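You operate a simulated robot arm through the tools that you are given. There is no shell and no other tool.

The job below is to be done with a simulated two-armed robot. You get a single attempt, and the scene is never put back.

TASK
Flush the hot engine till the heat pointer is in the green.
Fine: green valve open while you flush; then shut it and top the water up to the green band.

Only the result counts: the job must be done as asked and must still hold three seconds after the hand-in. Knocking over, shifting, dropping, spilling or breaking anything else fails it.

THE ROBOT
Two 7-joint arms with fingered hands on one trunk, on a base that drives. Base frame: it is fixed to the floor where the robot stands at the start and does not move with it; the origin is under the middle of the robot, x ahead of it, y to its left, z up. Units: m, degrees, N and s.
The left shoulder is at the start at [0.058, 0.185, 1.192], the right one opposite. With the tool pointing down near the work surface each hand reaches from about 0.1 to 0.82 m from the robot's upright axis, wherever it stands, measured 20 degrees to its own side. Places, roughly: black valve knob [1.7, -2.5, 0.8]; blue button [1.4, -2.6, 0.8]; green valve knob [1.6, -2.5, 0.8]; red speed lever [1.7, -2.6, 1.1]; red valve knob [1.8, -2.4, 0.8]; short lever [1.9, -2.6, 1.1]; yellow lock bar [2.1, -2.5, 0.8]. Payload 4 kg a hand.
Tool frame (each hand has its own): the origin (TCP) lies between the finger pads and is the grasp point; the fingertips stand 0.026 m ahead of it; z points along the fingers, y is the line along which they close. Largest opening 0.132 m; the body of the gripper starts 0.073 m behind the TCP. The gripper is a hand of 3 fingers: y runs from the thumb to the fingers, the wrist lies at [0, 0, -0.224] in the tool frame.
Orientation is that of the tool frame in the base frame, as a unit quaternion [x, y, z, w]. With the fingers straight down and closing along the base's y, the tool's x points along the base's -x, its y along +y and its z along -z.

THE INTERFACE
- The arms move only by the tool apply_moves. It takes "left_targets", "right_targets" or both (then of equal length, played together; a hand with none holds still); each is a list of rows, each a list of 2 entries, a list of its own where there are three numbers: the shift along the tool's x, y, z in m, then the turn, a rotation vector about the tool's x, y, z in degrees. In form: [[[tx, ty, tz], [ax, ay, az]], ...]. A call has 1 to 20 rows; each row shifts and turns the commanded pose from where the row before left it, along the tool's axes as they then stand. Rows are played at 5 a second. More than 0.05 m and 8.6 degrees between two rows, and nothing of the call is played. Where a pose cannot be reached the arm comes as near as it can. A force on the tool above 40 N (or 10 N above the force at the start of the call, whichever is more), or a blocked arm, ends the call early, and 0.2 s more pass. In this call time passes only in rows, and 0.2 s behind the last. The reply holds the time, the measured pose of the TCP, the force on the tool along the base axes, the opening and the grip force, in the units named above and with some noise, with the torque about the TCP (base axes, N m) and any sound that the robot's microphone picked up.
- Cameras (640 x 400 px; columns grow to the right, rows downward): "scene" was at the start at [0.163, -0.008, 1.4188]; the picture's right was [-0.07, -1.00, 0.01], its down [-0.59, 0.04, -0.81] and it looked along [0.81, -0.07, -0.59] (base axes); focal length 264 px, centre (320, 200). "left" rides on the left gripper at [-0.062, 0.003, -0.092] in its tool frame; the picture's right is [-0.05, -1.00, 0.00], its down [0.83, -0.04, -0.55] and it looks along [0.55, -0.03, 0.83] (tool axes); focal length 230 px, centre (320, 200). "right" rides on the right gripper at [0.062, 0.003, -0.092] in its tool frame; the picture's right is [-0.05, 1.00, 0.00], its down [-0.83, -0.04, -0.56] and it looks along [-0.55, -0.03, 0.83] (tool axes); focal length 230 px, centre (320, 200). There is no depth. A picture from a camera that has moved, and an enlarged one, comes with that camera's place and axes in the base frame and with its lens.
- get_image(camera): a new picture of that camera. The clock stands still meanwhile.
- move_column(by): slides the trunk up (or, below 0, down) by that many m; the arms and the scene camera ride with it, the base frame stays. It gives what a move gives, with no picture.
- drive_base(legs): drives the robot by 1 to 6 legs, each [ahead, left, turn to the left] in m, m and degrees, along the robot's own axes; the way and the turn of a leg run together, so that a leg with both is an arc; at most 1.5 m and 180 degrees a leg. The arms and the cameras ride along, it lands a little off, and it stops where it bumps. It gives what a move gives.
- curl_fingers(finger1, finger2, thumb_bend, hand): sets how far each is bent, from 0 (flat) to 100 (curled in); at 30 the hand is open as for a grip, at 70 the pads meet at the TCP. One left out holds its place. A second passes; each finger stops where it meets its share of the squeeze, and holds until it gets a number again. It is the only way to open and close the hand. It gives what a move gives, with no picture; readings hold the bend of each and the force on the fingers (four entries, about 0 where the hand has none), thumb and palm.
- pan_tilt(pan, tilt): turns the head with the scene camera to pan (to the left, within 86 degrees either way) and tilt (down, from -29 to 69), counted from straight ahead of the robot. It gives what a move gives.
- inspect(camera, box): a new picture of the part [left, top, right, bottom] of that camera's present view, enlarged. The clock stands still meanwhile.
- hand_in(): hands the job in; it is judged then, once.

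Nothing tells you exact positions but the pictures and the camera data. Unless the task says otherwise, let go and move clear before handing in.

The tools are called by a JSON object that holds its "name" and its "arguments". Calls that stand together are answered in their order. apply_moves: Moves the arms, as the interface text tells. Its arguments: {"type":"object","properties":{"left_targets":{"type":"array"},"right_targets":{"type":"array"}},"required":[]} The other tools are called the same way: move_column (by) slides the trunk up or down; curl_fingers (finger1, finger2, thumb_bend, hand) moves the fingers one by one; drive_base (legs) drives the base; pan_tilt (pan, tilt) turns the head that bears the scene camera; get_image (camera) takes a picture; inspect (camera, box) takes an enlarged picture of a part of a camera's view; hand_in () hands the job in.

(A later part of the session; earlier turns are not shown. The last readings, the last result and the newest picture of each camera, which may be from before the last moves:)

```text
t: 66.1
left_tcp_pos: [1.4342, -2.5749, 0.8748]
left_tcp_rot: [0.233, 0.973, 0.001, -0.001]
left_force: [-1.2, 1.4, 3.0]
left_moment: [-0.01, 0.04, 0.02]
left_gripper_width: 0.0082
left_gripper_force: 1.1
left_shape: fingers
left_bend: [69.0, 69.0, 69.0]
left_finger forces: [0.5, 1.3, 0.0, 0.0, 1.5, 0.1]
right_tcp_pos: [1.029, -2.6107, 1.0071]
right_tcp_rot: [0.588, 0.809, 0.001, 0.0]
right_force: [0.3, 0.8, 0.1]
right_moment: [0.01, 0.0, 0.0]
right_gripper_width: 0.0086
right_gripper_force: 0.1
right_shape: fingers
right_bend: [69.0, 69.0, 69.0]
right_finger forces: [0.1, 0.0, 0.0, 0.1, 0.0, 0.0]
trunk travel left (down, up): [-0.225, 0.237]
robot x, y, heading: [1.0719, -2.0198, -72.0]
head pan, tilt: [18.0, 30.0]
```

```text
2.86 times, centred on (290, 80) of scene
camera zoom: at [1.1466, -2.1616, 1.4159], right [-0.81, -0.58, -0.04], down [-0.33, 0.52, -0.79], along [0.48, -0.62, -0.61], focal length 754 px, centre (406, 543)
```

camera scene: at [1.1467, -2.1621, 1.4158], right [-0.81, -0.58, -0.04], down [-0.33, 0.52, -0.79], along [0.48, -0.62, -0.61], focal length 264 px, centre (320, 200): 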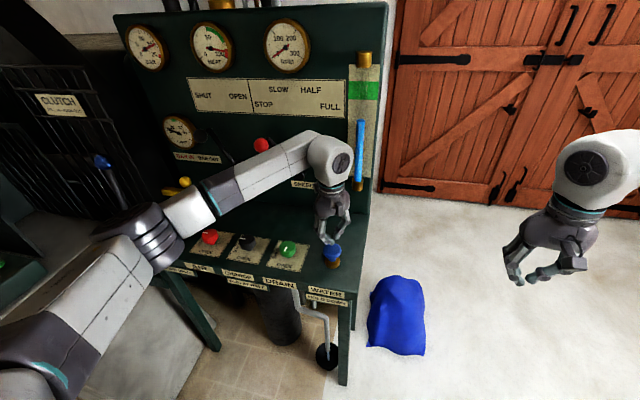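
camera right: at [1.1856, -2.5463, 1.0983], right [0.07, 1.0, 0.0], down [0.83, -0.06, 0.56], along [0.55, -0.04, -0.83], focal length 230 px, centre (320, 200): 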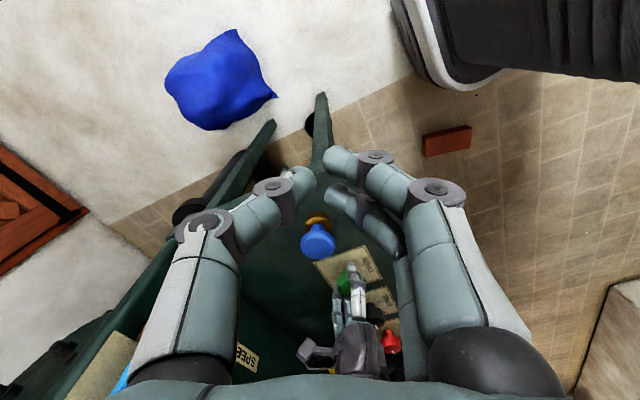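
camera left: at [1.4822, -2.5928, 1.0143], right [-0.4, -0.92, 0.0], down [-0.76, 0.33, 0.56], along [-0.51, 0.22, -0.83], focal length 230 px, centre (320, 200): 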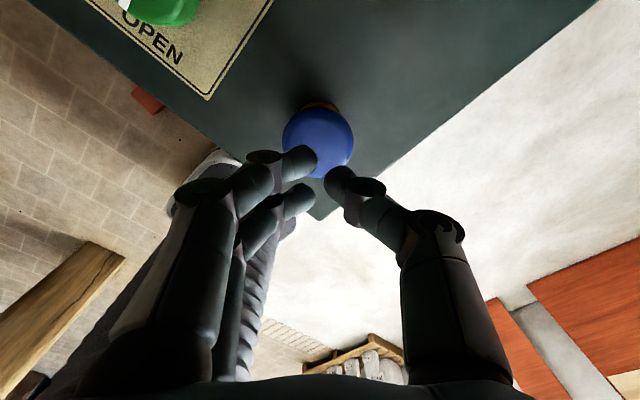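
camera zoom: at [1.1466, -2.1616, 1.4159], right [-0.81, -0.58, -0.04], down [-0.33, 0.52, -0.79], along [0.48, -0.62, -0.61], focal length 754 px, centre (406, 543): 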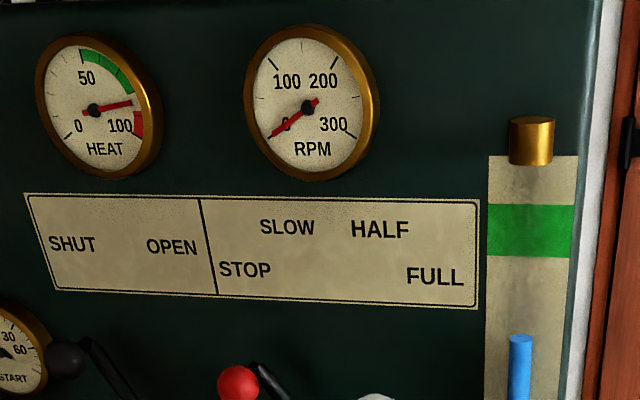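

Needle has left the red and heads for the green. I hold another 4 s and look closely at the HEAT dial.

{"name": "apply_moves", "arguments": {"left_targets": [[[0, 0, 0], [0, 0, 0]], [[0, 0, 0], [0, 0, 0]], [[0, 0, 0], [0, 0, 0]], [[0, 0, 0], [0, 0, 0]], [[0, 0, 0], [0, 0, 0]], [[0, 0, 0], [0, 0, 0]], [[0, 0, 0], [0, 0, 0]], [[0, 0, 0], [0, 0, 0]], [[0, 0, 0], [0, 0, 0]], [[0, 0, 0], [0, 0, 0]], [[0, 0, 0], [0, 0, 0]], [[0, 0, 0], [0, 0, 0]], [[0, 0, 0], [0, 0, 0]], [[0, 0, 0], [0, 0, 0]], [[0, 0, 0], [0, 0, 0]], [[0, 0, 0], [0, 0, 0]], [[0, 0, 0], [0, 0, 0]], [[0, 0, 0], [0, 0, 0]], [[0, 0, 0], [0, 0, 0]]]}}

{"name": "inspect", "arguments": {"camera": "scene", "box": [185, 15, 245, 75]}}

{"name": "inspect", "arguments": {"camera": "scene", "box": [180, 10, 400, 190]}}

```text
t: 70.1
left_tcp_pos: [1.4336, -2.5747, 0.8751]
left_tcp_rot: [0.231, 0.973, 0.0, -0.001]
left_force: [-0.5, 0.8, 3.1]
left_moment: [-0.01, 0.03, 0.04]
left_gripper_width: 0.0083
left_gripper_force: 1.9
left_shape: fingers
left_bend: [69.0, 69.0, 69.0]
left_finger forces: [0.6, 1.2, 0.0, 0.0, 1.5, 0.0]
right_tcp_pos: [1.0286, -2.6118, 1.0069]
right_tcp_rot: [0.589, 0.808, 0.0, 0.0]
right_force: [-0.3, 0.4, 0.5]
right_moment: [-0.01, 0.04, 0.0]
right_gripper_width: 0.0087
right_gripper_force: 0.2
right_shape: fingers
right_bend: [69.0, 69.0, 69.0]
right_finger forces: [0.1, 0.0, 0.1, 0.0, 0.0, 0.1]
trunk travel left (down, up): [-0.225, 0.237]
robot x, y, heading: [1.0705, -2.0164, -71.9]
head pan, tilt: [18.0, 30.0]
```

```text
6.67 times, centred on (215, 45) of scene
camera zoom: at [1.1466, -2.1616, 1.4159], right [-0.81, -0.58, -0.04], down [-0.33, 0.52, -0.79], along [0.48, -0.62, -0.61], focal length 1758 px, centre (1020, 1233)
```

zoom: 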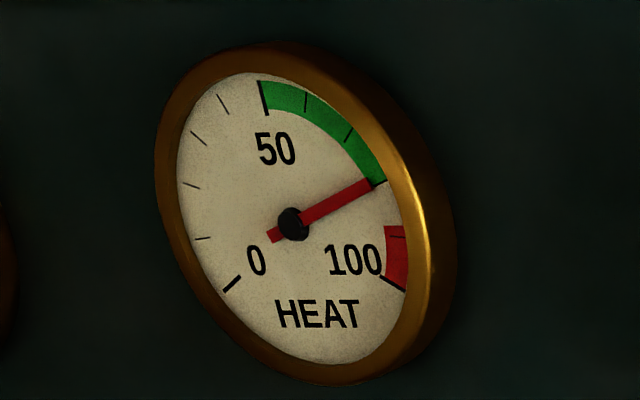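

```text
2.22 times, centred on (290, 100) of scene
camera zoom: at [1.1466, -2.1616, 1.4159], right [-0.81, -0.58, -0.04], down [-0.33, 0.52, -0.79], along [0.48, -0.62, -0.61], focal length 586 px, centre (387, 422)
```

zoom: 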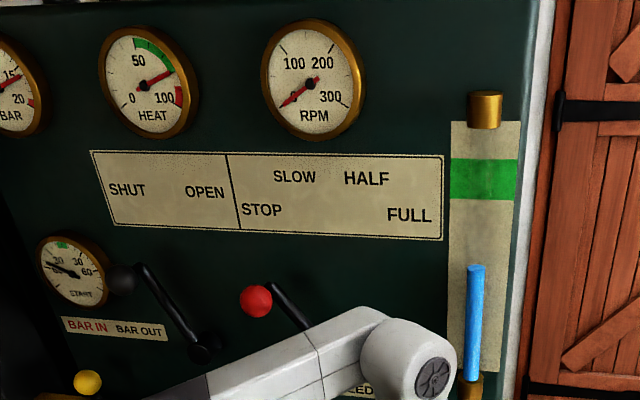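

The green runs from 50 to 80 and the needle has just come to 80. I hold about 4 s more to sit well inside (around 72), leaving room for any cooling while topping up.

{"name": "apply_moves", "arguments": {"left_targets": [[[0, 0, 0], [0, 0, 0]], [[0, 0, 0], [0, 0, 0]], [[0, 0, 0], [0, 0, 0]], [[0, 0, 0], [0, 0, 0]], [[0, 0, 0], [0, 0, 0]], [[0, 0, 0], [0, 0, 0]], [[0, 0, 0], [0, 0, 0]], [[0, 0, 0], [0, 0, 0]], [[0, 0, 0], [0, 0, 0]], [[0, 0, 0], [0, 0, 0]], [[0, 0, 0], [0, 0, 0]], [[0, 0, 0], [0, 0, 0]], [[0, 0, 0], [0, 0, 0]], [[0, 0, 0], [0, 0, 0]], [[0, 0, 0], [0, 0, 0]], [[0, 0, 0], [0, 0, 0]], [[0, 0, 0], [0, 0, 0]], [[0, 0, 0], [0, 0, 0]], [[0, 0, 0], [0, 0, 0]]]}}

{"name": "inspect", "arguments": {"camera": "scene", "box": [185, 15, 245, 75]}}

{"name": "inspect", "arguments": {"camera": "scene", "box": [180, 10, 400, 190]}}

{"name": "get_image", "arguments": {"camera": "left"}}

```text
t: 74.1
left_tcp_pos: [1.4338, -2.5749, 0.8742]
left_tcp_rot: [0.232, 0.973, 0.0, -0.001]
left_force: [-0.7, 0.1, 3.2]
left_moment: [0.02, 0.03, 0.0]
left_gripper_width: 0.0082
left_gripper_force: 2.1
left_shape: fingers
left_bend: [69.0, 69.0, 69.0]
left_finger forces: [0.6, 1.2, 0.0, 0.1, 1.5, 0.0]
right_tcp_pos: [1.0299, -2.611, 1.0056]
right_tcp_rot: [0.589, 0.808, 0.0, -0.001]
right_force: [0.5, 0.1, -0.5]
right_moment: [-0.01, -0.04, 0.03]
right_gripper_width: 0.0084
right_gripper_force: 0.1
right_shape: fingers
right_bend: [69.0, 69.0, 69.0]
right_finger forces: [0.0, 0.0, 0.0, 0.0, 0.1, 0.0]
trunk travel left (down, up): [-0.225, 0.237]
robot x, y, heading: [1.0691, -2.0197, -72.3]
head pan, tilt: [18.0, 30.0]
```

```text
6.67 times, centred on (215, 45) of scene
camera zoom: at [1.1466, -2.1616, 1.4159], right [-0.81, -0.58, -0.04], down [-0.33, 0.52, -0.79], along [0.48, -0.62, -0.61], focal length 1758 px, centre (1020, 1233)
```

zoom: 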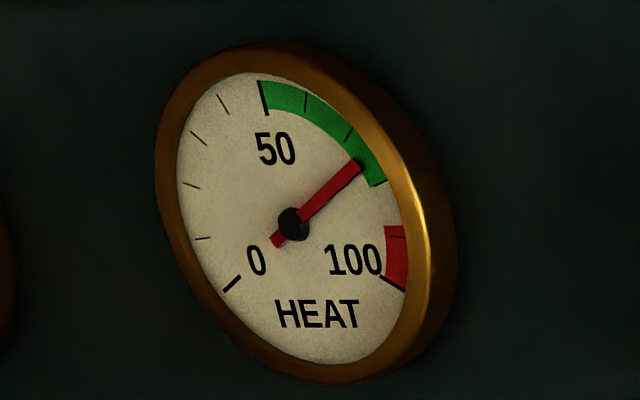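

```text
2.22 times, centred on (290, 100) of scene
camera zoom: at [1.1466, -2.1616, 1.4159], right [-0.81, -0.58, -0.04], down [-0.33, 0.52, -0.79], along [0.48, -0.62, -0.61], focal length 586 px, centre (387, 422)
```

zoom: 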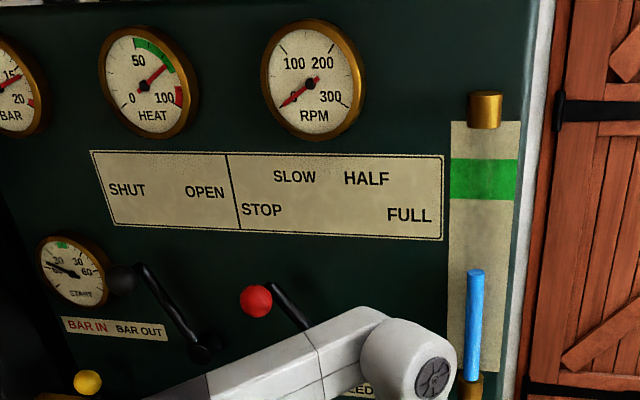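

```text
taken
camera left: at [1.4891, -2.5997, 0.9663], right [-0.4, -0.92, 0.0], down [-0.76, 0.34, 0.56], along [-0.51, 0.22, -0.83], focal length 230 px, centre (320, 200)
```

left: 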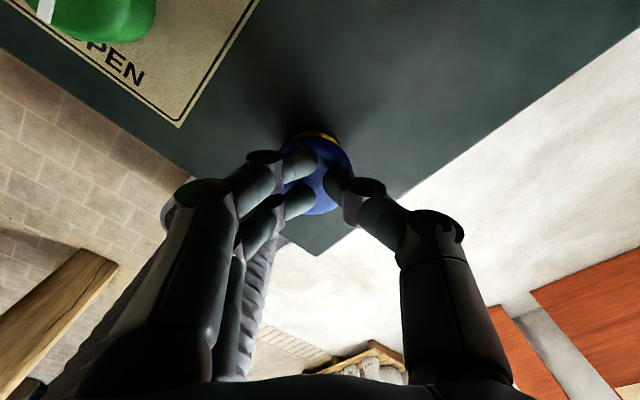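

Needle at about 75, cooling ~1.3 per second, level steady. I hold 3 s more for a safer margin.

{"name": "apply_moves", "arguments": {"left_targets": [[[0, 0, 0], [0, 0, 0]], [[0, 0, 0], [0, 0, 0]], [[0, 0, 0], [0, 0, 0]], [[0, 0, 0], [0, 0, 0]], [[0, 0, 0], [0, 0, 0]], [[0, 0, 0], [0, 0, 0]], [[0, 0, 0], [0, 0, 0]], [[0, 0, 0], [0, 0, 0]], [[0, 0, 0], [0, 0, 0]], [[0, 0, 0], [0, 0, 0]], [[0, 0, 0], [0, 0, 0]], [[0, 0, 0], [0, 0, 0]], [[0, 0, 0], [0, 0, 0]], [[0, 0, 0], [0, 0, 0]]]}}

{"name": "inspect", "arguments": {"camera": "scene", "box": [185, 15, 245, 75]}}

```text
t: 77.1
left_tcp_pos: [1.434, -2.5734, 0.8735]
left_tcp_rot: [0.232, 0.973, 0.001, -0.001]
left_force: [-0.5, 0.0, 2.7]
left_moment: [-0.01, 0.02, 0.0]
left_gripper_width: 0.008
left_gripper_force: 1.8
left_shape: fingers
left_bend: [69.0, 69.0, 69.0]
left_finger forces: [0.6, 1.2, 0.0, 0.0, 1.5, 0.1]
right_tcp_pos: [1.0307, -2.6114, 1.0064]
right_tcp_rot: [0.589, 0.808, 0.0, -0.001]
right_force: [-0.3, -0.3, -0.1]
right_moment: [0.02, 0.0, 0.0]
right_gripper_width: 0.0084
right_gripper_force: 0.0
right_shape: fingers
right_bend: [69.0, 69.0, 69.0]
right_finger forces: [0.0, 0.0, 0.0, 0.0, 0.0, 0.1]
trunk travel left (down, up): [-0.225, 0.237]
robot x, y, heading: [1.0749, -2.0214, -72.4]
head pan, tilt: [18.0, 30.0]
```

```text
6.67 times, centred on (215, 45) of scene
camera zoom: at [1.1466, -2.1616, 1.4159], right [-0.81, -0.58, -0.04], down [-0.33, 0.52, -0.79], along [0.48, -0.62, -0.61], focal length 1758 px, centre (1020, 1233)
```

zoom: 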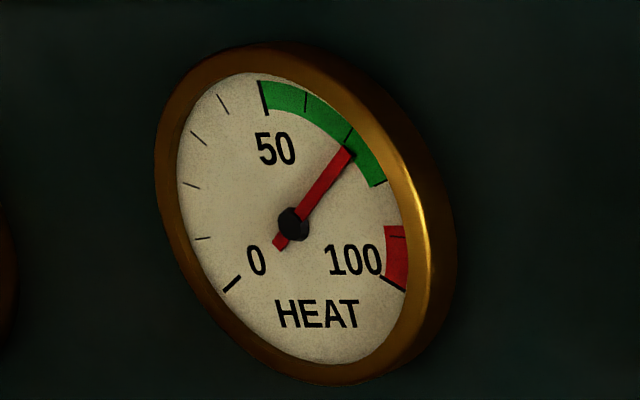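

Needle at about 72, well inside the green. I release the button, go back over the green knob, open the hand and lower onto it.

{"name": "apply_moves", "arguments": {"left_targets": [[[0, 0, -0.02], [0, 0, 0]], [[0, 0, -0.03], [0, 0, 0]], [[-0.0263, 0.0334, 0], [0, 0, 0]], [[-0.0263, 0.0334, 0], [0, 0, 0]], [[-0.0262, 0.0334, 0], [0, 0, 0]]]}}

{"name": "curl_fingers", "arguments": {"hand": "left", "finger1": 44, "finger2": 44, "thumb_bend": 44}}

{"name": "get_image", "arguments": {"camera": "left"}}

```text
t: 78.3
left_tcp_pos: [1.5487, -2.5225, 0.9231]
left_tcp_rot: [0.232, 0.973, 0.0, -0.002]
left_force: [-0.3, -0.8, -0.4]
left_moment: [-0.04, -0.03, -0.03]
left_gripper_width: 0.0082
left_gripper_force: 0.0
left_shape: fingers
left_bend: [69.0, 69.0, 69.0]
left_finger forces: [0.0, 0.0, 0.0, 0.0, 0.0, 0.0]
right_tcp_pos: [1.0305, -2.6109, 1.0065]
right_tcp_rot: [0.589, 0.808, 0.0, 0.001]
right_force: [0.2, 0.4, -0.7]
right_moment: [0.02, 0.04, -0.03]
right_gripper_width: 0.0083
right_gripper_force: 0.0
right_shape: fingers
right_bend: [69.0, 69.0, 69.0]
right_finger forces: [0.1, 0.0, 0.0, 0.1, 0.0, 0.0]
trunk travel left (down, up): [-0.225, 0.237]
robot x, y, heading: [1.0694, -2.0189, -72.0]
head pan, tilt: [18.0, 30.0]
```

```text
t: 79.3
left_tcp_pos: [1.547, -2.5219, 0.9219]
left_tcp_rot: [0.231, 0.973, 0.0, -0.001]
left_force: [-0.8, 0.4, 0.2]
left_moment: [0.02, -0.02, 0.02]
left_gripper_width: 0.0874
left_gripper_force: 0.1
left_shape: fingers
left_bend: [44.0, 44.0, 44.0]
left_finger forces: [0.1, 0.0, 0.0, 0.1, 0.0, 0.0]
right_tcp_pos: [1.03, -2.6104, 1.0061]
right_tcp_rot: [0.589, 0.808, 0.0, 0.001]
right_force: [0.6, 0.4, 0.2]
right_moment: [-0.01, 0.01, -0.03]
right_gripper_width: 0.0085
right_gripper_force: 0.1
right_shape: fingers
right_bend: [69.0, 69.0, 69.0]
right_finger forces: [0.1, 0.0, 0.1, 0.0, 0.0, 0.1]
trunk travel left (down, up): [-0.225, 0.237]
robot x, y, heading: [1.0715, -2.0176, -72.0]
head pan, tilt: [18.0, 30.0]
```

```text
taken
camera left: at [1.6028, -2.5473, 1.0155], right [-0.4, -0.92, 0.0], down [-0.76, 0.33, 0.56], along [-0.51, 0.22, -0.83], focal length 230 px, centre (320, 200)
```

left: 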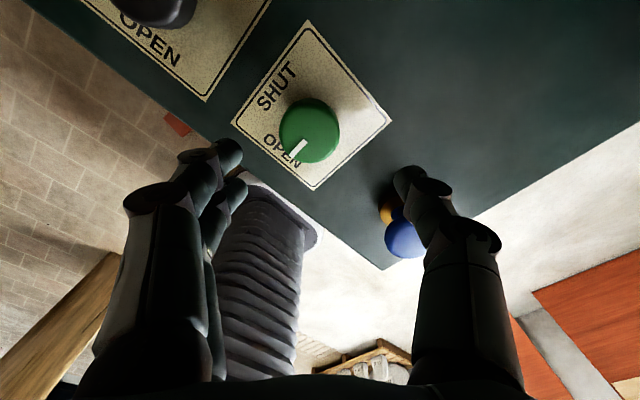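

The knob pointer is at OPEN; the knob is about 6 mm toward the fingers and 5 mm forward. I correct while lowering and grip.

{"name": "apply_moves", "arguments": {"left_targets": [[[-0.005, 0.006, 0.04], [0, 0, 0]], [[0, 0, 0.04], [0, 0, 0]]]}}

{"name": "curl_fingers", "arguments": {"hand": "left", "finger1": 66, "finger2": 66, "thumb_bend": 66}}

{"name": "get_image", "arguments": {"camera": "left"}}

```text
t: 79.9
left_tcp_pos: [1.5548, -2.5184, 0.8459]
left_tcp_rot: [0.232, 0.973, 0.001, -0.002]
left_force: [0.0, -0.5, -0.3]
left_moment: [0.02, 0.02, 0.0]
left_gripper_width: 0.0875
left_gripper_force: 0.1
left_shape: fingers
left_bend: [44.0, 44.0, 44.0]
left_finger forces: [0.1, 0.1, 0.1, 0.0, 0.0, 0.0]
right_tcp_pos: [1.0296, -2.6118, 1.0062]
right_tcp_rot: [0.589, 0.808, 0.0, 0.0]
right_force: [0.4, 0.6, -0.3]
right_moment: [-0.01, -0.06, -0.04]
right_gripper_width: 0.0087
right_gripper_force: 0.0
right_shape: fingers
right_bend: [69.0, 69.0, 69.0]
right_finger forces: [0.0, 0.1, 0.0, 0.0, 0.1, 0.1]
trunk travel left (down, up): [-0.225, 0.237]
robot x, y, heading: [1.0723, -2.0211, -71.9]
head pan, tilt: [18.0, 30.0]
```

```text
t: 80.9
left_tcp_pos: [1.5552, -2.5187, 0.845]
left_tcp_rot: [0.231, 0.973, 0.0, -0.001]
left_force: [0.2, 3.7, -1.4]
left_moment: [0.05, 0.01, 0.0]
left_gripper_width: 0.0428
left_gripper_force: 11.5
left_shape: fingers
left_bend: [58.0, 57.0, 61.0]
left_finger forces: [5.8, 7.2, 0.1, 0.1, 10.0, 0.0]
right_tcp_pos: [1.0292, -2.6113, 1.0074]
right_tcp_rot: [0.588, 0.809, 0.0, -0.001]
right_force: [0.0, 0.2, 0.3]
right_moment: [0.02, 0.0, 0.02]
right_gripper_width: 0.0085
right_gripper_force: 0.1
right_shape: fingers
right_bend: [69.0, 69.0, 69.0]
right_finger forces: [0.0, 0.0, 0.0, 0.1, 0.0, 0.1]
trunk travel left (down, up): [-0.225, 0.237]
robot x, y, heading: [1.0717, -2.0166, -72.0]
head pan, tilt: [18.0, 30.0]
```

```text
taken
camera left: at [1.6103, -2.5434, 0.9376], right [-0.4, -0.92, 0.0], down [-0.76, 0.33, 0.56], along [-0.51, 0.23, -0.83], focal length 230 px, centre (320, 200)
```

left: 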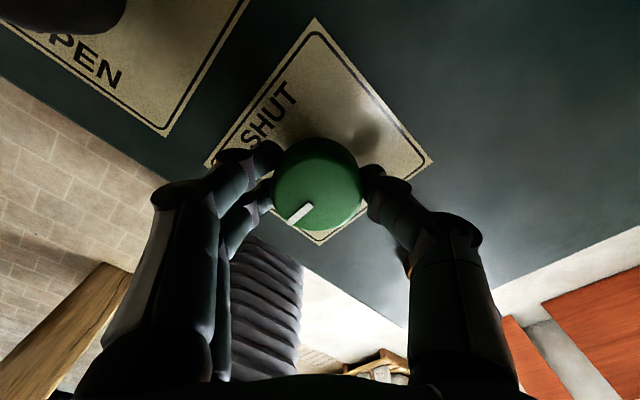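

Good grip (11.5 N). I turn the knob a quarter turn clockwise, back to SHUT.

{"name": "apply_moves", "arguments": {"left_targets": [[[0, 0, 0], [0, 0, 8.3]], [[0, 0, 0], [0, 0, 8.3]], [[0, 0, 0], [0, 0, 8.3]], [[0, 0, 0], [0, 0, 8.3]], [[0, 0, 0], [0, 0, 8.3]], [[0, 0, 0], [0, 0, 8.3]], [[0, 0, 0], [0, 0, 8.3]], [[0, 0, 0], [0, 0, 8.3]], [[0, 0, 0], [0, 0, 8.3]], [[0, 0, 0], [0, 0, 8.3]], [[0, 0, 0], [0, 0, 8.3]]]}}

{"name": "get_image", "arguments": {"camera": "left"}}

{"name": "inspect", "arguments": {"camera": "scene", "box": [230, 190, 390, 290]}}

{"name": "inspect", "arguments": {"camera": "scene", "box": [180, 10, 400, 190]}}

```text
t: 83.3
left_tcp_pos: [1.556, -2.5177, 0.8433]
left_tcp_rot: [0.858, 0.514, -0.001, 0.001]
left_force: [-5.4, -2.9, 11.4]
left_moment: [0.01, 0.3, 0.2]
left_gripper_width: 0.043
left_gripper_force: 12.8
left_shape: fingers
left_bend: [60.0, 60.0, 61.0]
left_finger forces: [5.4, 6.0, 0.0, 0.1, 14.9, 0.0]
right_tcp_pos: [1.028, -2.6115, 1.0076]
right_tcp_rot: [0.589, 0.808, 0.001, 0.002]
right_force: [0.8, -0.2, 0.3]
right_moment: [0.02, -0.02, -0.04]
right_gripper_width: 0.0083
right_gripper_force: 0.1
right_shape: fingers
right_bend: [69.0, 69.0, 69.0]
right_finger forces: [0.0, 0.0, 0.1, 0.0, 0.0, 0.0]
trunk travel left (down, up): [-0.225, 0.237]
robot x, y, heading: [1.0699, -2.0191, -71.8]
head pan, tilt: [18.0, 30.0]
```

```text
taken
camera left: at [1.5281, -2.5739, 0.9361], right [-0.9, 0.43, 0.0], down [0.35, 0.75, 0.55], along [0.24, 0.5, -0.83], focal length 230 px, centre (320, 200)
```

left: 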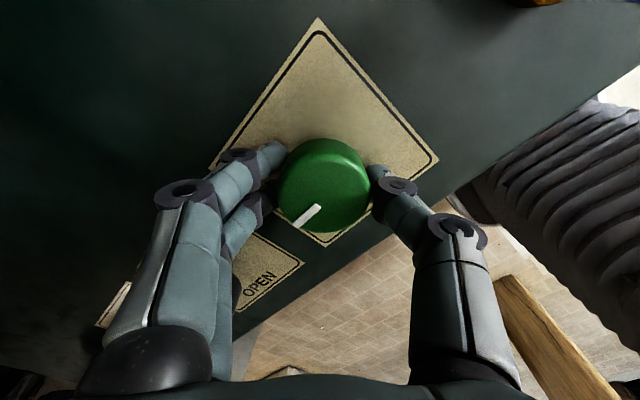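

```text
4.00 times, centred on (310, 240) of scene
camera zoom: at [1.1452, -2.1613, 1.4161], right [-0.81, -0.58, -0.05], down [-0.33, 0.52, -0.79], along [0.48, -0.62, -0.61], focal length 1055 px, centre (360, 40)
```

zoom: 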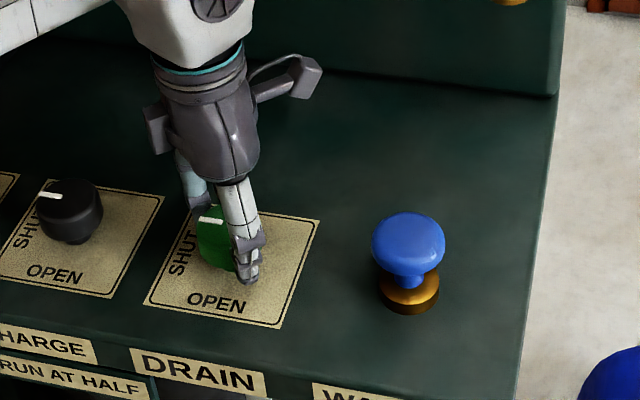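

```text
2.22 times, centred on (290, 100) of scene
camera zoom: at [1.1452, -2.1613, 1.4161], right [-0.81, -0.58, -0.05], down [-0.33, 0.52, -0.79], along [0.48, -0.62, -0.61], focal length 586 px, centre (387, 422)
```

zoom: 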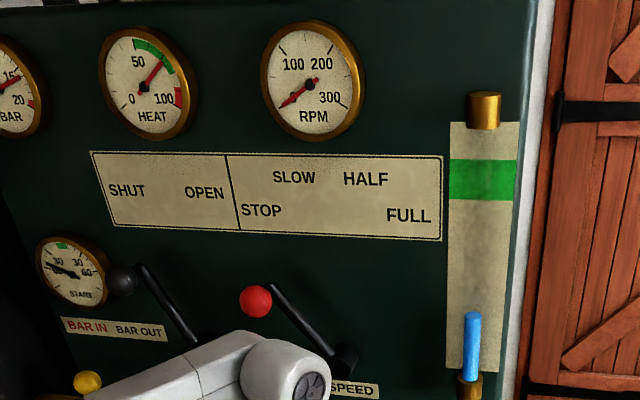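

The pointer is back at SHUT, parallel to its neighbours; heat about 70, level low. I let go, rise and check the knob from above before topping up.

{"name": "curl_fingers", "arguments": {"hand": "left", "finger1": 44, "finger2": 44, "thumb_bend": 44}}

{"name": "apply_moves", "arguments": {"left_targets": [[[0, 0, -0.04], [0, 0, 0]], [[0, 0, -0.04], [0, 0, 0]]]}}

{"name": "get_image", "arguments": {"camera": "left"}}

{"name": "inspect", "arguments": {"camera": "scene", "box": [180, 190, 340, 290]}}

{"name": "inspect", "arguments": {"camera": "scene", "box": [180, 10, 400, 190]}}

```text
t: 84.3
left_tcp_pos: [1.5566, -2.517, 0.8419]
left_tcp_rot: [0.857, 0.515, 0.0, -0.001]
left_force: [0.4, -0.1, 0.5]
left_moment: [-0.02, 0.03, 0.03]
left_gripper_width: 0.0874
left_gripper_force: 0.0
left_shape: fingers
left_bend: [44.0, 44.0, 44.0]
left_finger forces: [0.0, 0.0, 0.1, 0.1, 0.0, 0.0]
right_tcp_pos: [1.0293, -2.6099, 1.0064]
right_tcp_rot: [0.588, 0.809, 0.0, 0.0]
right_force: [-0.4, -0.8, 0.1]
right_moment: [0.02, 0.02, 0.0]
right_gripper_width: 0.0086
right_gripper_force: 0.0
right_shape: fingers
right_bend: [69.0, 69.0, 69.0]
right_finger forces: [0.0, 0.1, 0.1, 0.0, 0.0, 0.0]
trunk travel left (down, up): [-0.225, 0.237]
robot x, y, heading: [1.0743, -2.0213, -71.9]
head pan, tilt: [18.0, 30.0]
```

```text
t: 84.9
left_tcp_pos: [1.5556, -2.5188, 0.9253]
left_tcp_rot: [0.858, 0.514, 0.0, -0.001]
left_force: [-0.2, 0.1, -0.1]
left_moment: [0.01, -0.02, 0.0]
left_gripper_width: 0.0875
left_gripper_force: 0.0
left_shape: fingers
left_bend: [44.0, 44.0, 44.0]
left_finger forces: [0.0, 0.0, 0.0, 0.0, 0.0, 0.0]
right_tcp_pos: [1.0296, -2.6109, 1.0068]
right_tcp_rot: [0.589, 0.808, 0.0, 0.0]
right_force: [-0.5, -0.3, 0.1]
right_moment: [-0.02, -0.01, -0.01]
right_gripper_width: 0.0086
right_gripper_force: 0.0
right_shape: fingers
right_bend: [69.0, 69.0, 69.0]
right_finger forces: [0.0, 0.1, 0.1, 0.0, 0.0, 0.0]
trunk travel left (down, up): [-0.225, 0.237]
robot x, y, heading: [1.0751, -2.0196, -72.3]
head pan, tilt: [18.0, 30.0]
```

```text
taken
camera left: at [1.5284, -2.5744, 1.0182], right [-0.91, 0.42, 0.0], down [0.35, 0.75, 0.56], along [0.23, 0.5, -0.83], focal length 230 px, centre (320, 200)
```

left: 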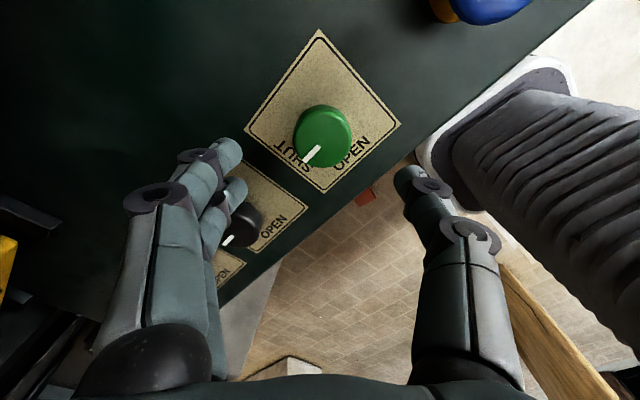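

```text
4.00 times, centred on (260, 240) of scene
camera zoom: at [1.1463, -2.1614, 1.416], right [-0.81, -0.58, -0.04], down [-0.33, 0.52, -0.79], along [0.48, -0.62, -0.61], focal length 1055 px, centre (560, 40)
```

zoom: 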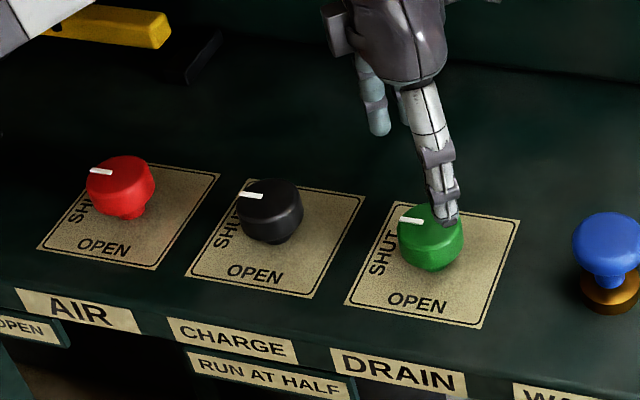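

```text
2.22 times, centred on (290, 100) of scene
camera zoom: at [1.1463, -2.1614, 1.416], right [-0.81, -0.58, -0.04], down [-0.33, 0.52, -0.79], along [0.48, -0.62, -0.61], focal length 586 px, centre (387, 422)
```

zoom: 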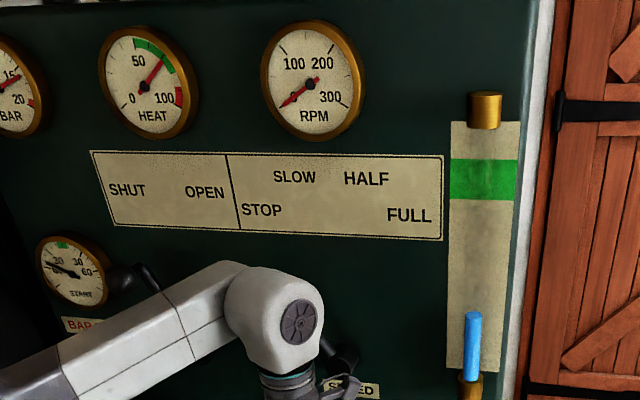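

Green is fully at SHUT and the level now holds steady. I move over the blue button, close the fingers and check alignment.

{"name": "apply_moves", "arguments": {"left_targets": [[[-0.0358, -0.027, 0], [0, 0, 0]], [[-0.0358, -0.027, 0], [0, 0, 0]], [[-0.0358, -0.027, 0], [0, 0, 0]]]}}

{"name": "curl_fingers", "arguments": {"hand": "left", "finger1": 69, "finger2": 69, "thumb_bend": 69}}

{"name": "get_image", "arguments": {"camera": "left"}}

{"name": "get_image", "arguments": {"camera": "scene"}}

```text
t: 85.7
left_tcp_pos: [1.4343, -2.5758, 0.9229]
left_tcp_rot: [0.857, 0.515, 0.001, -0.001]
left_force: [-0.4, -0.2, -0.9]
left_moment: [0.0, -0.01, 0.0]
left_gripper_width: 0.0873
left_gripper_force: 0.0
left_shape: fingers
left_bend: [44.0, 44.0, 44.0]
left_finger forces: [0.1, 0.1, 0.0, 0.0, 0.1, 0.0]
right_tcp_pos: [1.0283, -2.611, 1.0049]
right_tcp_rot: [0.587, 0.809, 0.001, 0.001]
right_force: [-1.1, -0.6, -0.2]
right_moment: [-0.02, -0.01, -0.03]
right_gripper_width: 0.0087
right_gripper_force: 0.0
right_shape: fingers
right_bend: [69.0, 69.0, 69.0]
right_finger forces: [0.0, 0.0, 0.0, 0.0, 0.0, 0.0]
trunk travel left (down, up): [-0.225, 0.237]
robot x, y, heading: [1.0683, -2.0188, -71.9]
head pan, tilt: [18.0, 30.0]
```

```text
t: 86.7
left_tcp_pos: [1.4349, -2.5749, 0.9231]
left_tcp_rot: [0.857, 0.515, -0.001, -0.001]
left_force: [0.5, -0.9, 0.1]
left_moment: [-0.01, 0.0, -0.03]
left_gripper_width: 0.0087
left_gripper_force: 0.0
left_shape: fingers
left_bend: [69.0, 69.0, 69.0]
left_finger forces: [0.1, 0.2, 0.0, 0.1, 0.0, 0.0]
right_tcp_pos: [1.03, -2.6117, 1.0063]
right_tcp_rot: [0.588, 0.809, -0.001, 0.0]
right_force: [0.5, 0.4, -0.3]
right_moment: [0.01, 0.02, -0.03]
right_gripper_width: 0.0087
right_gripper_force: 0.1
right_shape: fingers
right_bend: [69.0, 69.0, 69.0]
right_finger forces: [0.0, 0.0, 0.0, 0.0, 0.0, 0.1]
trunk travel left (down, up): [-0.225, 0.237]
robot x, y, heading: [1.0732, -2.0204, -72.0]
head pan, tilt: [18.0, 30.0]
```

```text
taken
camera left: at [1.4072, -2.631, 1.0155], right [-0.91, 0.42, 0.0], down [0.35, 0.75, 0.56], along [0.23, 0.5, -0.83], focal length 230 px, centre (320, 200)
```

left: 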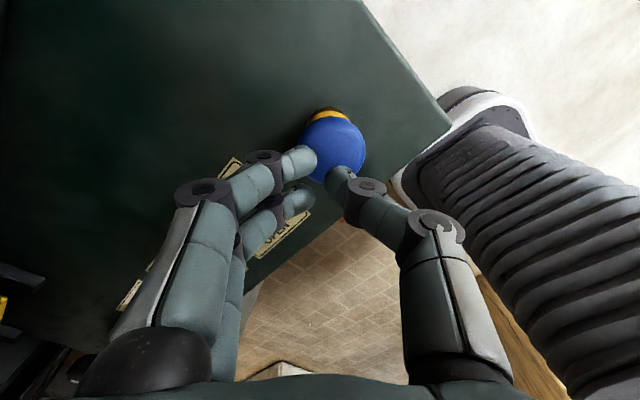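

```text
taken
camera scene: at [1.1467, -2.1621, 1.4158], right [-0.81, -0.58, -0.04], down [-0.33, 0.52, -0.79], along [0.48, -0.62, -0.61], focal length 264 px, centre (320, 200)
```

scene: 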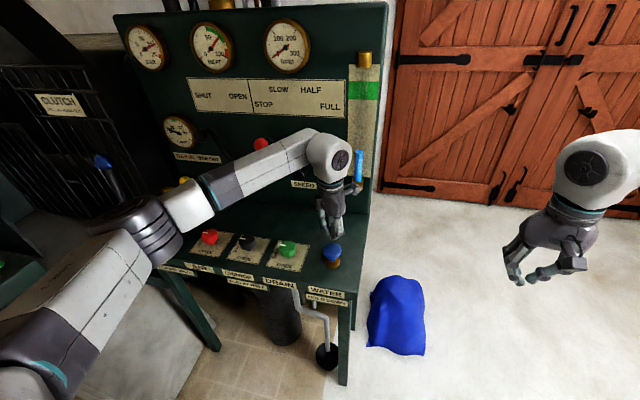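

Aligned within a centimetre; I nudge 6 mm and press the button to start topping up.

{"name": "apply_moves", "arguments": {"left_targets": [[[-0.001, -0.006, 0.022], [0, 0, 0]], [[0, 0, 0.013], [0, 0, 0]], [[0, 0, 0.009], [0, 0, 0]], [[0, 0, 0.007], [0, 0, 0]], [[0, 0, 0], [0, 0, 0]], [[0, 0, 0], [0, 0, 0]]]}}

{"name": "inspect", "arguments": {"camera": "scene", "box": [180, 10, 400, 190]}}

{"name": "inspect", "arguments": {"camera": "scene", "box": [230, 190, 390, 290]}}

```text
t: 88.1
left_tcp_pos: [1.43, -2.5724, 0.8728]
left_tcp_rot: [0.858, 0.514, -0.001, 0.0]
left_force: [-0.2, 1.0, 5.0]
left_moment: [0.0, 0.05, -0.02]
left_gripper_width: 0.0083
left_gripper_force: 2.7
left_shape: fingers
left_bend: [69.0, 69.0, 69.0]
left_finger forces: [0.5, 0.9, 0.1, 0.0, 3.9, 0.1]
right_tcp_pos: [1.0291, -2.6103, 1.0069]
right_tcp_rot: [0.588, 0.809, 0.0, 0.0]
right_force: [-0.1, 0.2, -0.2]
right_moment: [-0.02, -0.01, -0.01]
right_gripper_width: 0.0084
right_gripper_force: 0.0
right_shape: fingers
right_bend: [69.0, 69.0, 69.0]
right_finger forces: [0.1, 0.1, 0.0, 0.0, 0.1, 0.0]
trunk travel left (down, up): [-0.225, 0.237]
robot x, y, heading: [1.0691, -2.0194, -72.1]
head pan, tilt: [18.0, 30.0]
heard: click
```

```text
2.22 times, centred on (290, 100) of scene
camera zoom: at [1.1466, -2.1613, 1.416], right [-0.81, -0.58, -0.04], down [-0.33, 0.52, -0.79], along [0.48, -0.62, -0.61], focal length 586 px, centre (387, 422)
```

zoom: 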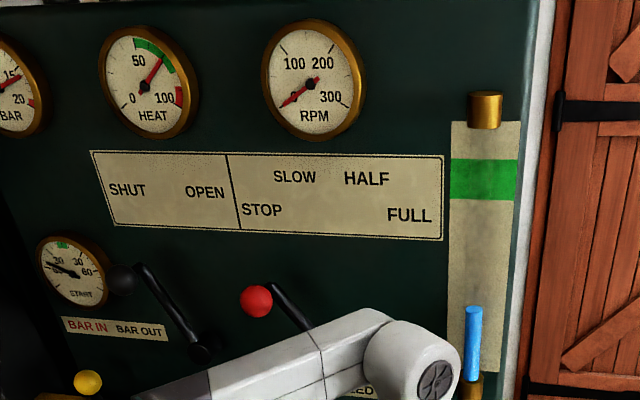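

```text
4.00 times, centred on (310, 240) of scene
camera zoom: at [1.1466, -2.1613, 1.416], right [-0.81, -0.58, -0.04], down [-0.33, 0.52, -0.79], along [0.48, -0.62, -0.61], focal length 1055 px, centre (360, 40)
```

zoom: 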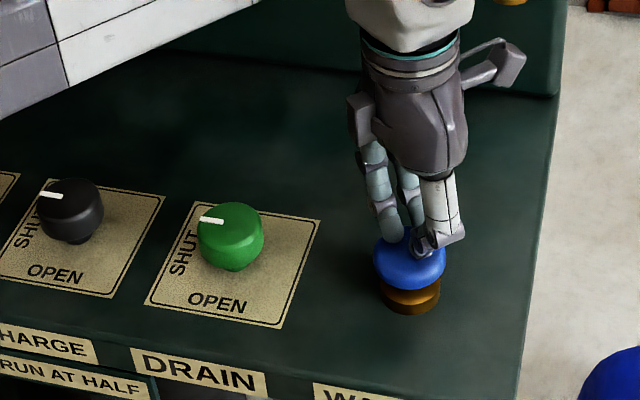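

Click heard and the level has begun to rise with the drain shut. I hold 3 s and measure the rate.

{"name": "apply_moves", "arguments": {"left_targets": [[[0, 0, 0], [0, 0, 0]], [[0, 0, 0], [0, 0, 0]], [[0, 0, 0], [0, 0, 0]], [[0, 0, 0], [0, 0, 0]], [[0, 0, 0], [0, 0, 0]], [[0, 0, 0], [0, 0, 0]], [[0, 0, 0], [0, 0, 0]], [[0, 0, 0], [0, 0, 0]], [[0, 0, 0], [0, 0, 0]], [[0, 0, 0], [0, 0, 0]], [[0, 0, 0], [0, 0, 0]], [[0, 0, 0], [0, 0, 0]], [[0, 0, 0], [0, 0, 0]], [[0, 0, 0], [0, 0, 0]]]}}

{"name": "inspect", "arguments": {"camera": "scene", "box": [180, 10, 400, 190]}}

```text
t: 91.1
left_tcp_pos: [1.4289, -2.5725, 0.8732]
left_tcp_rot: [0.858, 0.514, 0.0, -0.001]
left_force: [-0.8, -0.5, 5.9]
left_moment: [0.04, 0.08, -0.01]
left_gripper_width: 0.0084
left_gripper_force: 3.2
left_shape: fingers
left_bend: [69.0, 69.0, 69.0]
left_finger forces: [0.7, 1.1, 0.0, 0.0, 4.1, 0.0]
right_tcp_pos: [1.0294, -2.6116, 1.0069]
right_tcp_rot: [0.588, 0.809, 0.0, -0.001]
right_force: [0.1, -0.5, 0.5]
right_moment: [0.0, -0.03, 0.02]
right_gripper_width: 0.0084
right_gripper_force: 0.1
right_shape: fingers
right_bend: [69.0, 69.0, 69.0]
right_finger forces: [0.0, 0.0, 0.0, 0.1, 0.0, 0.0]
trunk travel left (down, up): [-0.225, 0.237]
robot x, y, heading: [1.0716, -2.0187, -72.1]
head pan, tilt: [18.0, 30.0]
```

```text
2.22 times, centred on (290, 100) of scene
camera zoom: at [1.1465, -2.1614, 1.416], right [-0.81, -0.58, -0.04], down [-0.33, 0.52, -0.79], along [0.48, -0.62, -0.61], focal length 586 px, centre (387, 422)
```

zoom: 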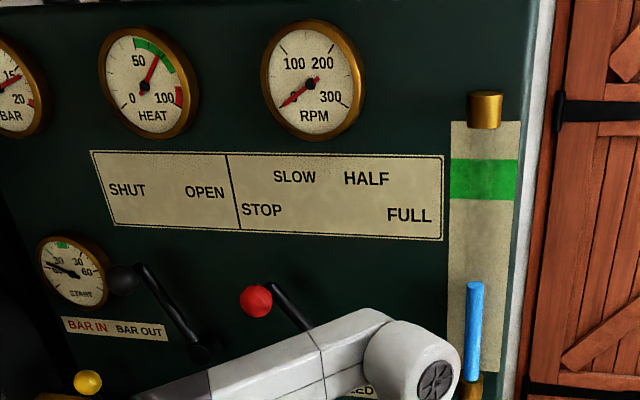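

Rising about 8 px/s in this view; I need about 12–13 s more. Checking how the heat behaves meanwhile.

{"name": "inspect", "arguments": {"camera": "scene", "box": [185, 15, 245, 75]}}

```text
6.67 times, centred on (215, 45) of scene
camera zoom: at [1.1465, -2.1614, 1.416], right [-0.81, -0.58, -0.04], down [-0.33, 0.52, -0.79], along [0.48, -0.62, -0.61], focal length 1758 px, centre (1020, 1233)
```

zoom: 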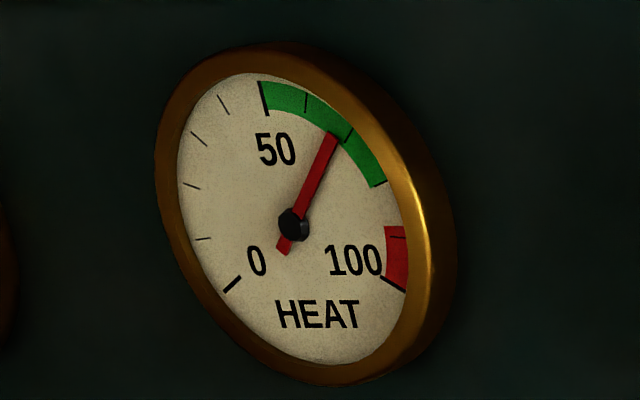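

Heat is about 67 and falling slowly, so it should stay in the green. I keep topping up for 4 s.

{"name": "apply_moves", "arguments": {"left_targets": [[[0, 0, 0], [0, 0, 0]], [[0, 0, 0], [0, 0, 0]], [[0, 0, 0], [0, 0, 0]], [[0, 0, 0], [0, 0, 0]], [[0, 0, 0], [0, 0, 0]], [[0, 0, 0], [0, 0, 0]], [[0, 0, 0], [0, 0, 0]], [[0, 0, 0], [0, 0, 0]], [[0, 0, 0], [0, 0, 0]], [[0, 0, 0], [0, 0, 0]], [[0, 0, 0], [0, 0, 0]], [[0, 0, 0], [0, 0, 0]], [[0, 0, 0], [0, 0, 0]], [[0, 0, 0], [0, 0, 0]], [[0, 0, 0], [0, 0, 0]], [[0, 0, 0], [0, 0, 0]], [[0, 0, 0], [0, 0, 0]], [[0, 0, 0], [0, 0, 0]], [[0, 0, 0], [0, 0, 0]]]}}

{"name": "inspect", "arguments": {"camera": "scene", "box": [180, 10, 400, 190]}}

{"name": "inspect", "arguments": {"camera": "scene", "box": [185, 15, 245, 75]}}

```text
t: 95.1
left_tcp_pos: [1.4294, -2.5728, 0.8738]
left_tcp_rot: [0.858, 0.513, 0.0, -0.001]
left_force: [-0.1, -0.1, 6.9]
left_moment: [0.01, 0.02, -0.01]
left_gripper_width: 0.0085
left_gripper_force: 3.0
left_shape: fingers
left_bend: [69.0, 69.0, 69.0]
left_finger forces: [0.7, 1.1, 0.0, 0.1, 4.2, 0.0]
right_tcp_pos: [1.0293, -2.612, 1.0079]
right_tcp_rot: [0.588, 0.809, 0.001, 0.0]
right_force: [-0.6, 0.1, 0.3]
right_moment: [0.0, -0.01, -0.01]
right_gripper_width: 0.0087
right_gripper_force: 0.0
right_shape: fingers
right_bend: [69.0, 69.0, 69.0]
right_finger forces: [0.0, 0.0, 0.0, 0.0, 0.0, 0.0]
trunk travel left (down, up): [-0.225, 0.237]
robot x, y, heading: [1.0683, -2.0221, -72.0]
head pan, tilt: [18.0, 30.0]
```

```text
2.22 times, centred on (290, 100) of scene
camera zoom: at [1.1465, -2.1614, 1.416], right [-0.81, -0.58, -0.04], down [-0.33, 0.52, -0.79], along [0.48, -0.62, -0.61], focal length 586 px, centre (387, 422)
```

zoom: 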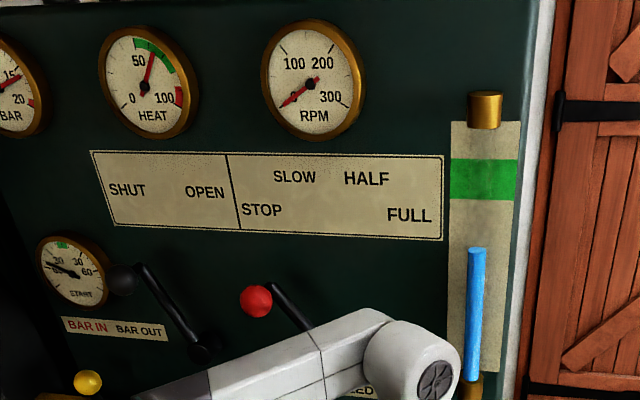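

```text
6.67 times, centred on (215, 45) of scene
camera zoom: at [1.1465, -2.1614, 1.416], right [-0.81, -0.58, -0.04], down [-0.33, 0.52, -0.79], along [0.48, -0.62, -0.61], focal length 1758 px, centre (1020, 1233)
```

zoom: 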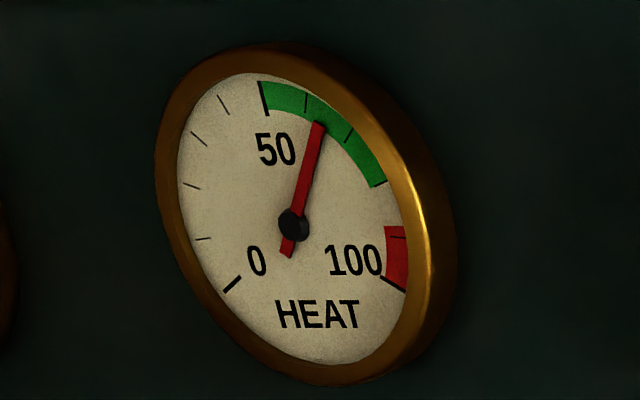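

Level has ~60 px to go (about 7 s); heat about 63 and cooling ~1/s, so it should end near 56, still green. I hold 4 s more.

{"name": "apply_moves", "arguments": {"left_targets": [[[0, 0, 0], [0, 0, 0]], [[0, 0, 0], [0, 0, 0]], [[0, 0, 0], [0, 0, 0]], [[0, 0, 0], [0, 0, 0]], [[0, 0, 0], [0, 0, 0]], [[0, 0, 0], [0, 0, 0]], [[0, 0, 0], [0, 0, 0]], [[0, 0, 0], [0, 0, 0]], [[0, 0, 0], [0, 0, 0]], [[0, 0, 0], [0, 0, 0]], [[0, 0, 0], [0, 0, 0]], [[0, 0, 0], [0, 0, 0]], [[0, 0, 0], [0, 0, 0]], [[0, 0, 0], [0, 0, 0]], [[0, 0, 0], [0, 0, 0]], [[0, 0, 0], [0, 0, 0]], [[0, 0, 0], [0, 0, 0]], [[0, 0, 0], [0, 0, 0]], [[0, 0, 0], [0, 0, 0]]]}}

{"name": "inspect", "arguments": {"camera": "scene", "box": [180, 10, 400, 190]}}

{"name": "inspect", "arguments": {"camera": "scene", "box": [185, 15, 245, 75]}}

```text
t: 99.1
left_tcp_pos: [1.428, -2.5721, 0.8733]
left_tcp_rot: [0.857, 0.515, 0.0, -0.001]
left_force: [-0.4, 0.9, 5.8]
left_moment: [0.02, 0.05, 0.01]
left_gripper_width: 0.0083
left_gripper_force: 3.1
left_shape: fingers
left_bend: [69.0, 69.0, 69.0]
left_finger forces: [0.7, 1.2, 0.0, 0.0, 4.1, 0.1]
right_tcp_pos: [1.0293, -2.6121, 1.0078]
right_tcp_rot: [0.588, 0.809, 0.0, 0.0]
right_force: [0.0, 0.1, -0.1]
right_moment: [-0.02, 0.04, -0.01]
right_gripper_width: 0.0085
right_gripper_force: 0.0
right_shape: fingers
right_bend: [69.0, 69.0, 69.0]
right_finger forces: [0.0, 0.1, 0.1, 0.1, 0.1, 0.1]
trunk travel left (down, up): [-0.225, 0.237]
robot x, y, heading: [1.0727, -2.0189, -72.2]
head pan, tilt: [18.0, 30.0]
```

```text
2.22 times, centred on (290, 100) of scene
camera zoom: at [1.1464, -2.1614, 1.416], right [-0.81, -0.58, -0.04], down [-0.33, 0.52, -0.79], along [0.48, -0.62, -0.61], focal length 586 px, centre (387, 422)
```

zoom: 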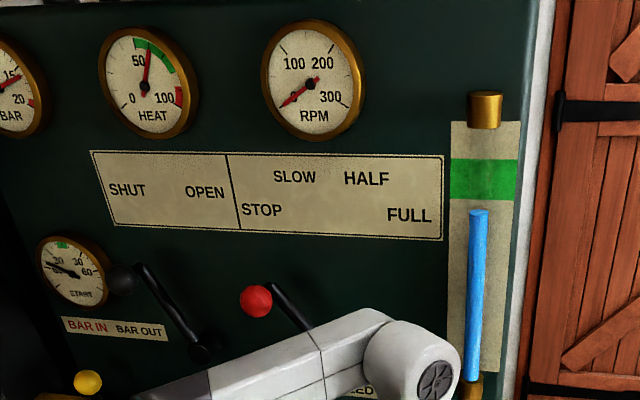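

```text
6.67 times, centred on (215, 45) of scene
camera zoom: at [1.1464, -2.1614, 1.416], right [-0.81, -0.58, -0.04], down [-0.33, 0.52, -0.79], along [0.48, -0.62, -0.61], focal length 1758 px, centre (1020, 1233)
```

zoom: 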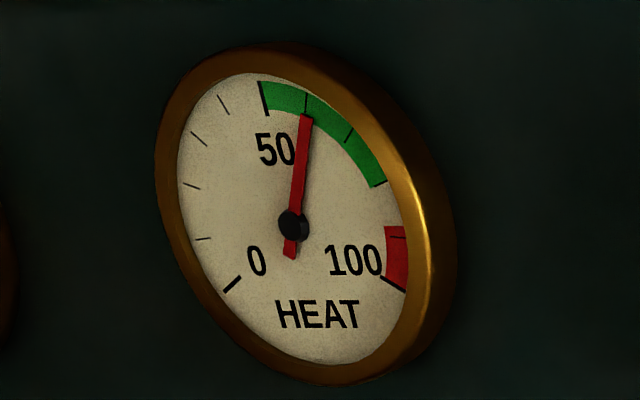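

Just below the band now, heat at 60. I hold 2.2 s more, then check before lifting.

{"name": "apply_moves", "arguments": {"left_targets": [[[0, 0, 0], [0, 0, 0]], [[0, 0, 0], [0, 0, 0]], [[0, 0, 0], [0, 0, 0]], [[0, 0, 0], [0, 0, 0]], [[0, 0, 0], [0, 0, 0]], [[0, 0, 0], [0, 0, 0]], [[0, 0, 0], [0, 0, 0]], [[0, 0, 0], [0, 0, 0]], [[0, 0, 0], [0, 0, 0]], [[0, 0, 0], [0, 0, 0]]]}}

{"name": "inspect", "arguments": {"camera": "scene", "box": [320, 40, 400, 190]}}

{"name": "inspect", "arguments": {"camera": "scene", "box": [185, 15, 245, 75]}}

```text
t: 101.3
left_tcp_pos: [1.4286, -2.573, 0.8746]
left_tcp_rot: [0.858, 0.514, 0.0, -0.001]
left_force: [-0.2, 0.2, 6.5]
left_moment: [0.02, 0.02, 0.04]
left_gripper_width: 0.0083
left_gripper_force: 2.8
left_shape: fingers
left_bend: [69.0, 69.0, 69.0]
left_finger forces: [0.7, 1.1, 0.0, 0.1, 4.1, 0.0]
right_tcp_pos: [1.0298, -2.6096, 1.0063]
right_tcp_rot: [0.588, 0.809, 0.0, 0.0]
right_force: [-0.5, -0.8, -0.3]
right_moment: [-0.02, -0.01, 0.0]
right_gripper_width: 0.0085
right_gripper_force: 0.0
right_shape: fingers
right_bend: [69.0, 69.0, 69.0]
right_finger forces: [0.0, 0.0, 0.0, 0.0, 0.1, 0.1]
trunk travel left (down, up): [-0.225, 0.237]
robot x, y, heading: [1.0683, -2.0214, -72.0]
head pan, tilt: [18.0, 30.0]
```

```text
2.67 times, centred on (360, 115) of scene
camera zoom: at [1.1464, -2.1614, 1.416], right [-0.81, -0.58, -0.04], down [-0.33, 0.52, -0.79], along [0.48, -0.62, -0.61], focal length 703 px, centre (213, 427)
```

zoom: 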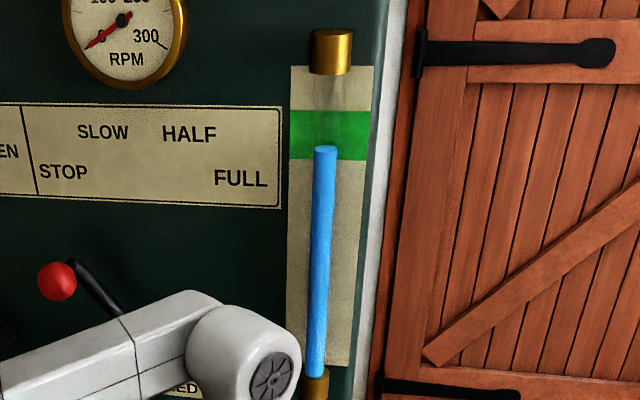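

```text
6.67 times, centred on (215, 45) of scene
camera zoom: at [1.1464, -2.1614, 1.416], right [-0.81, -0.58, -0.04], down [-0.33, 0.52, -0.79], along [0.48, -0.62, -0.61], focal length 1758 px, centre (1020, 1233)
```

zoom: 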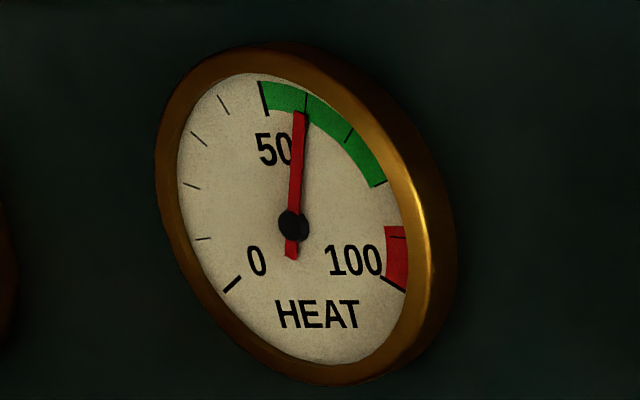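

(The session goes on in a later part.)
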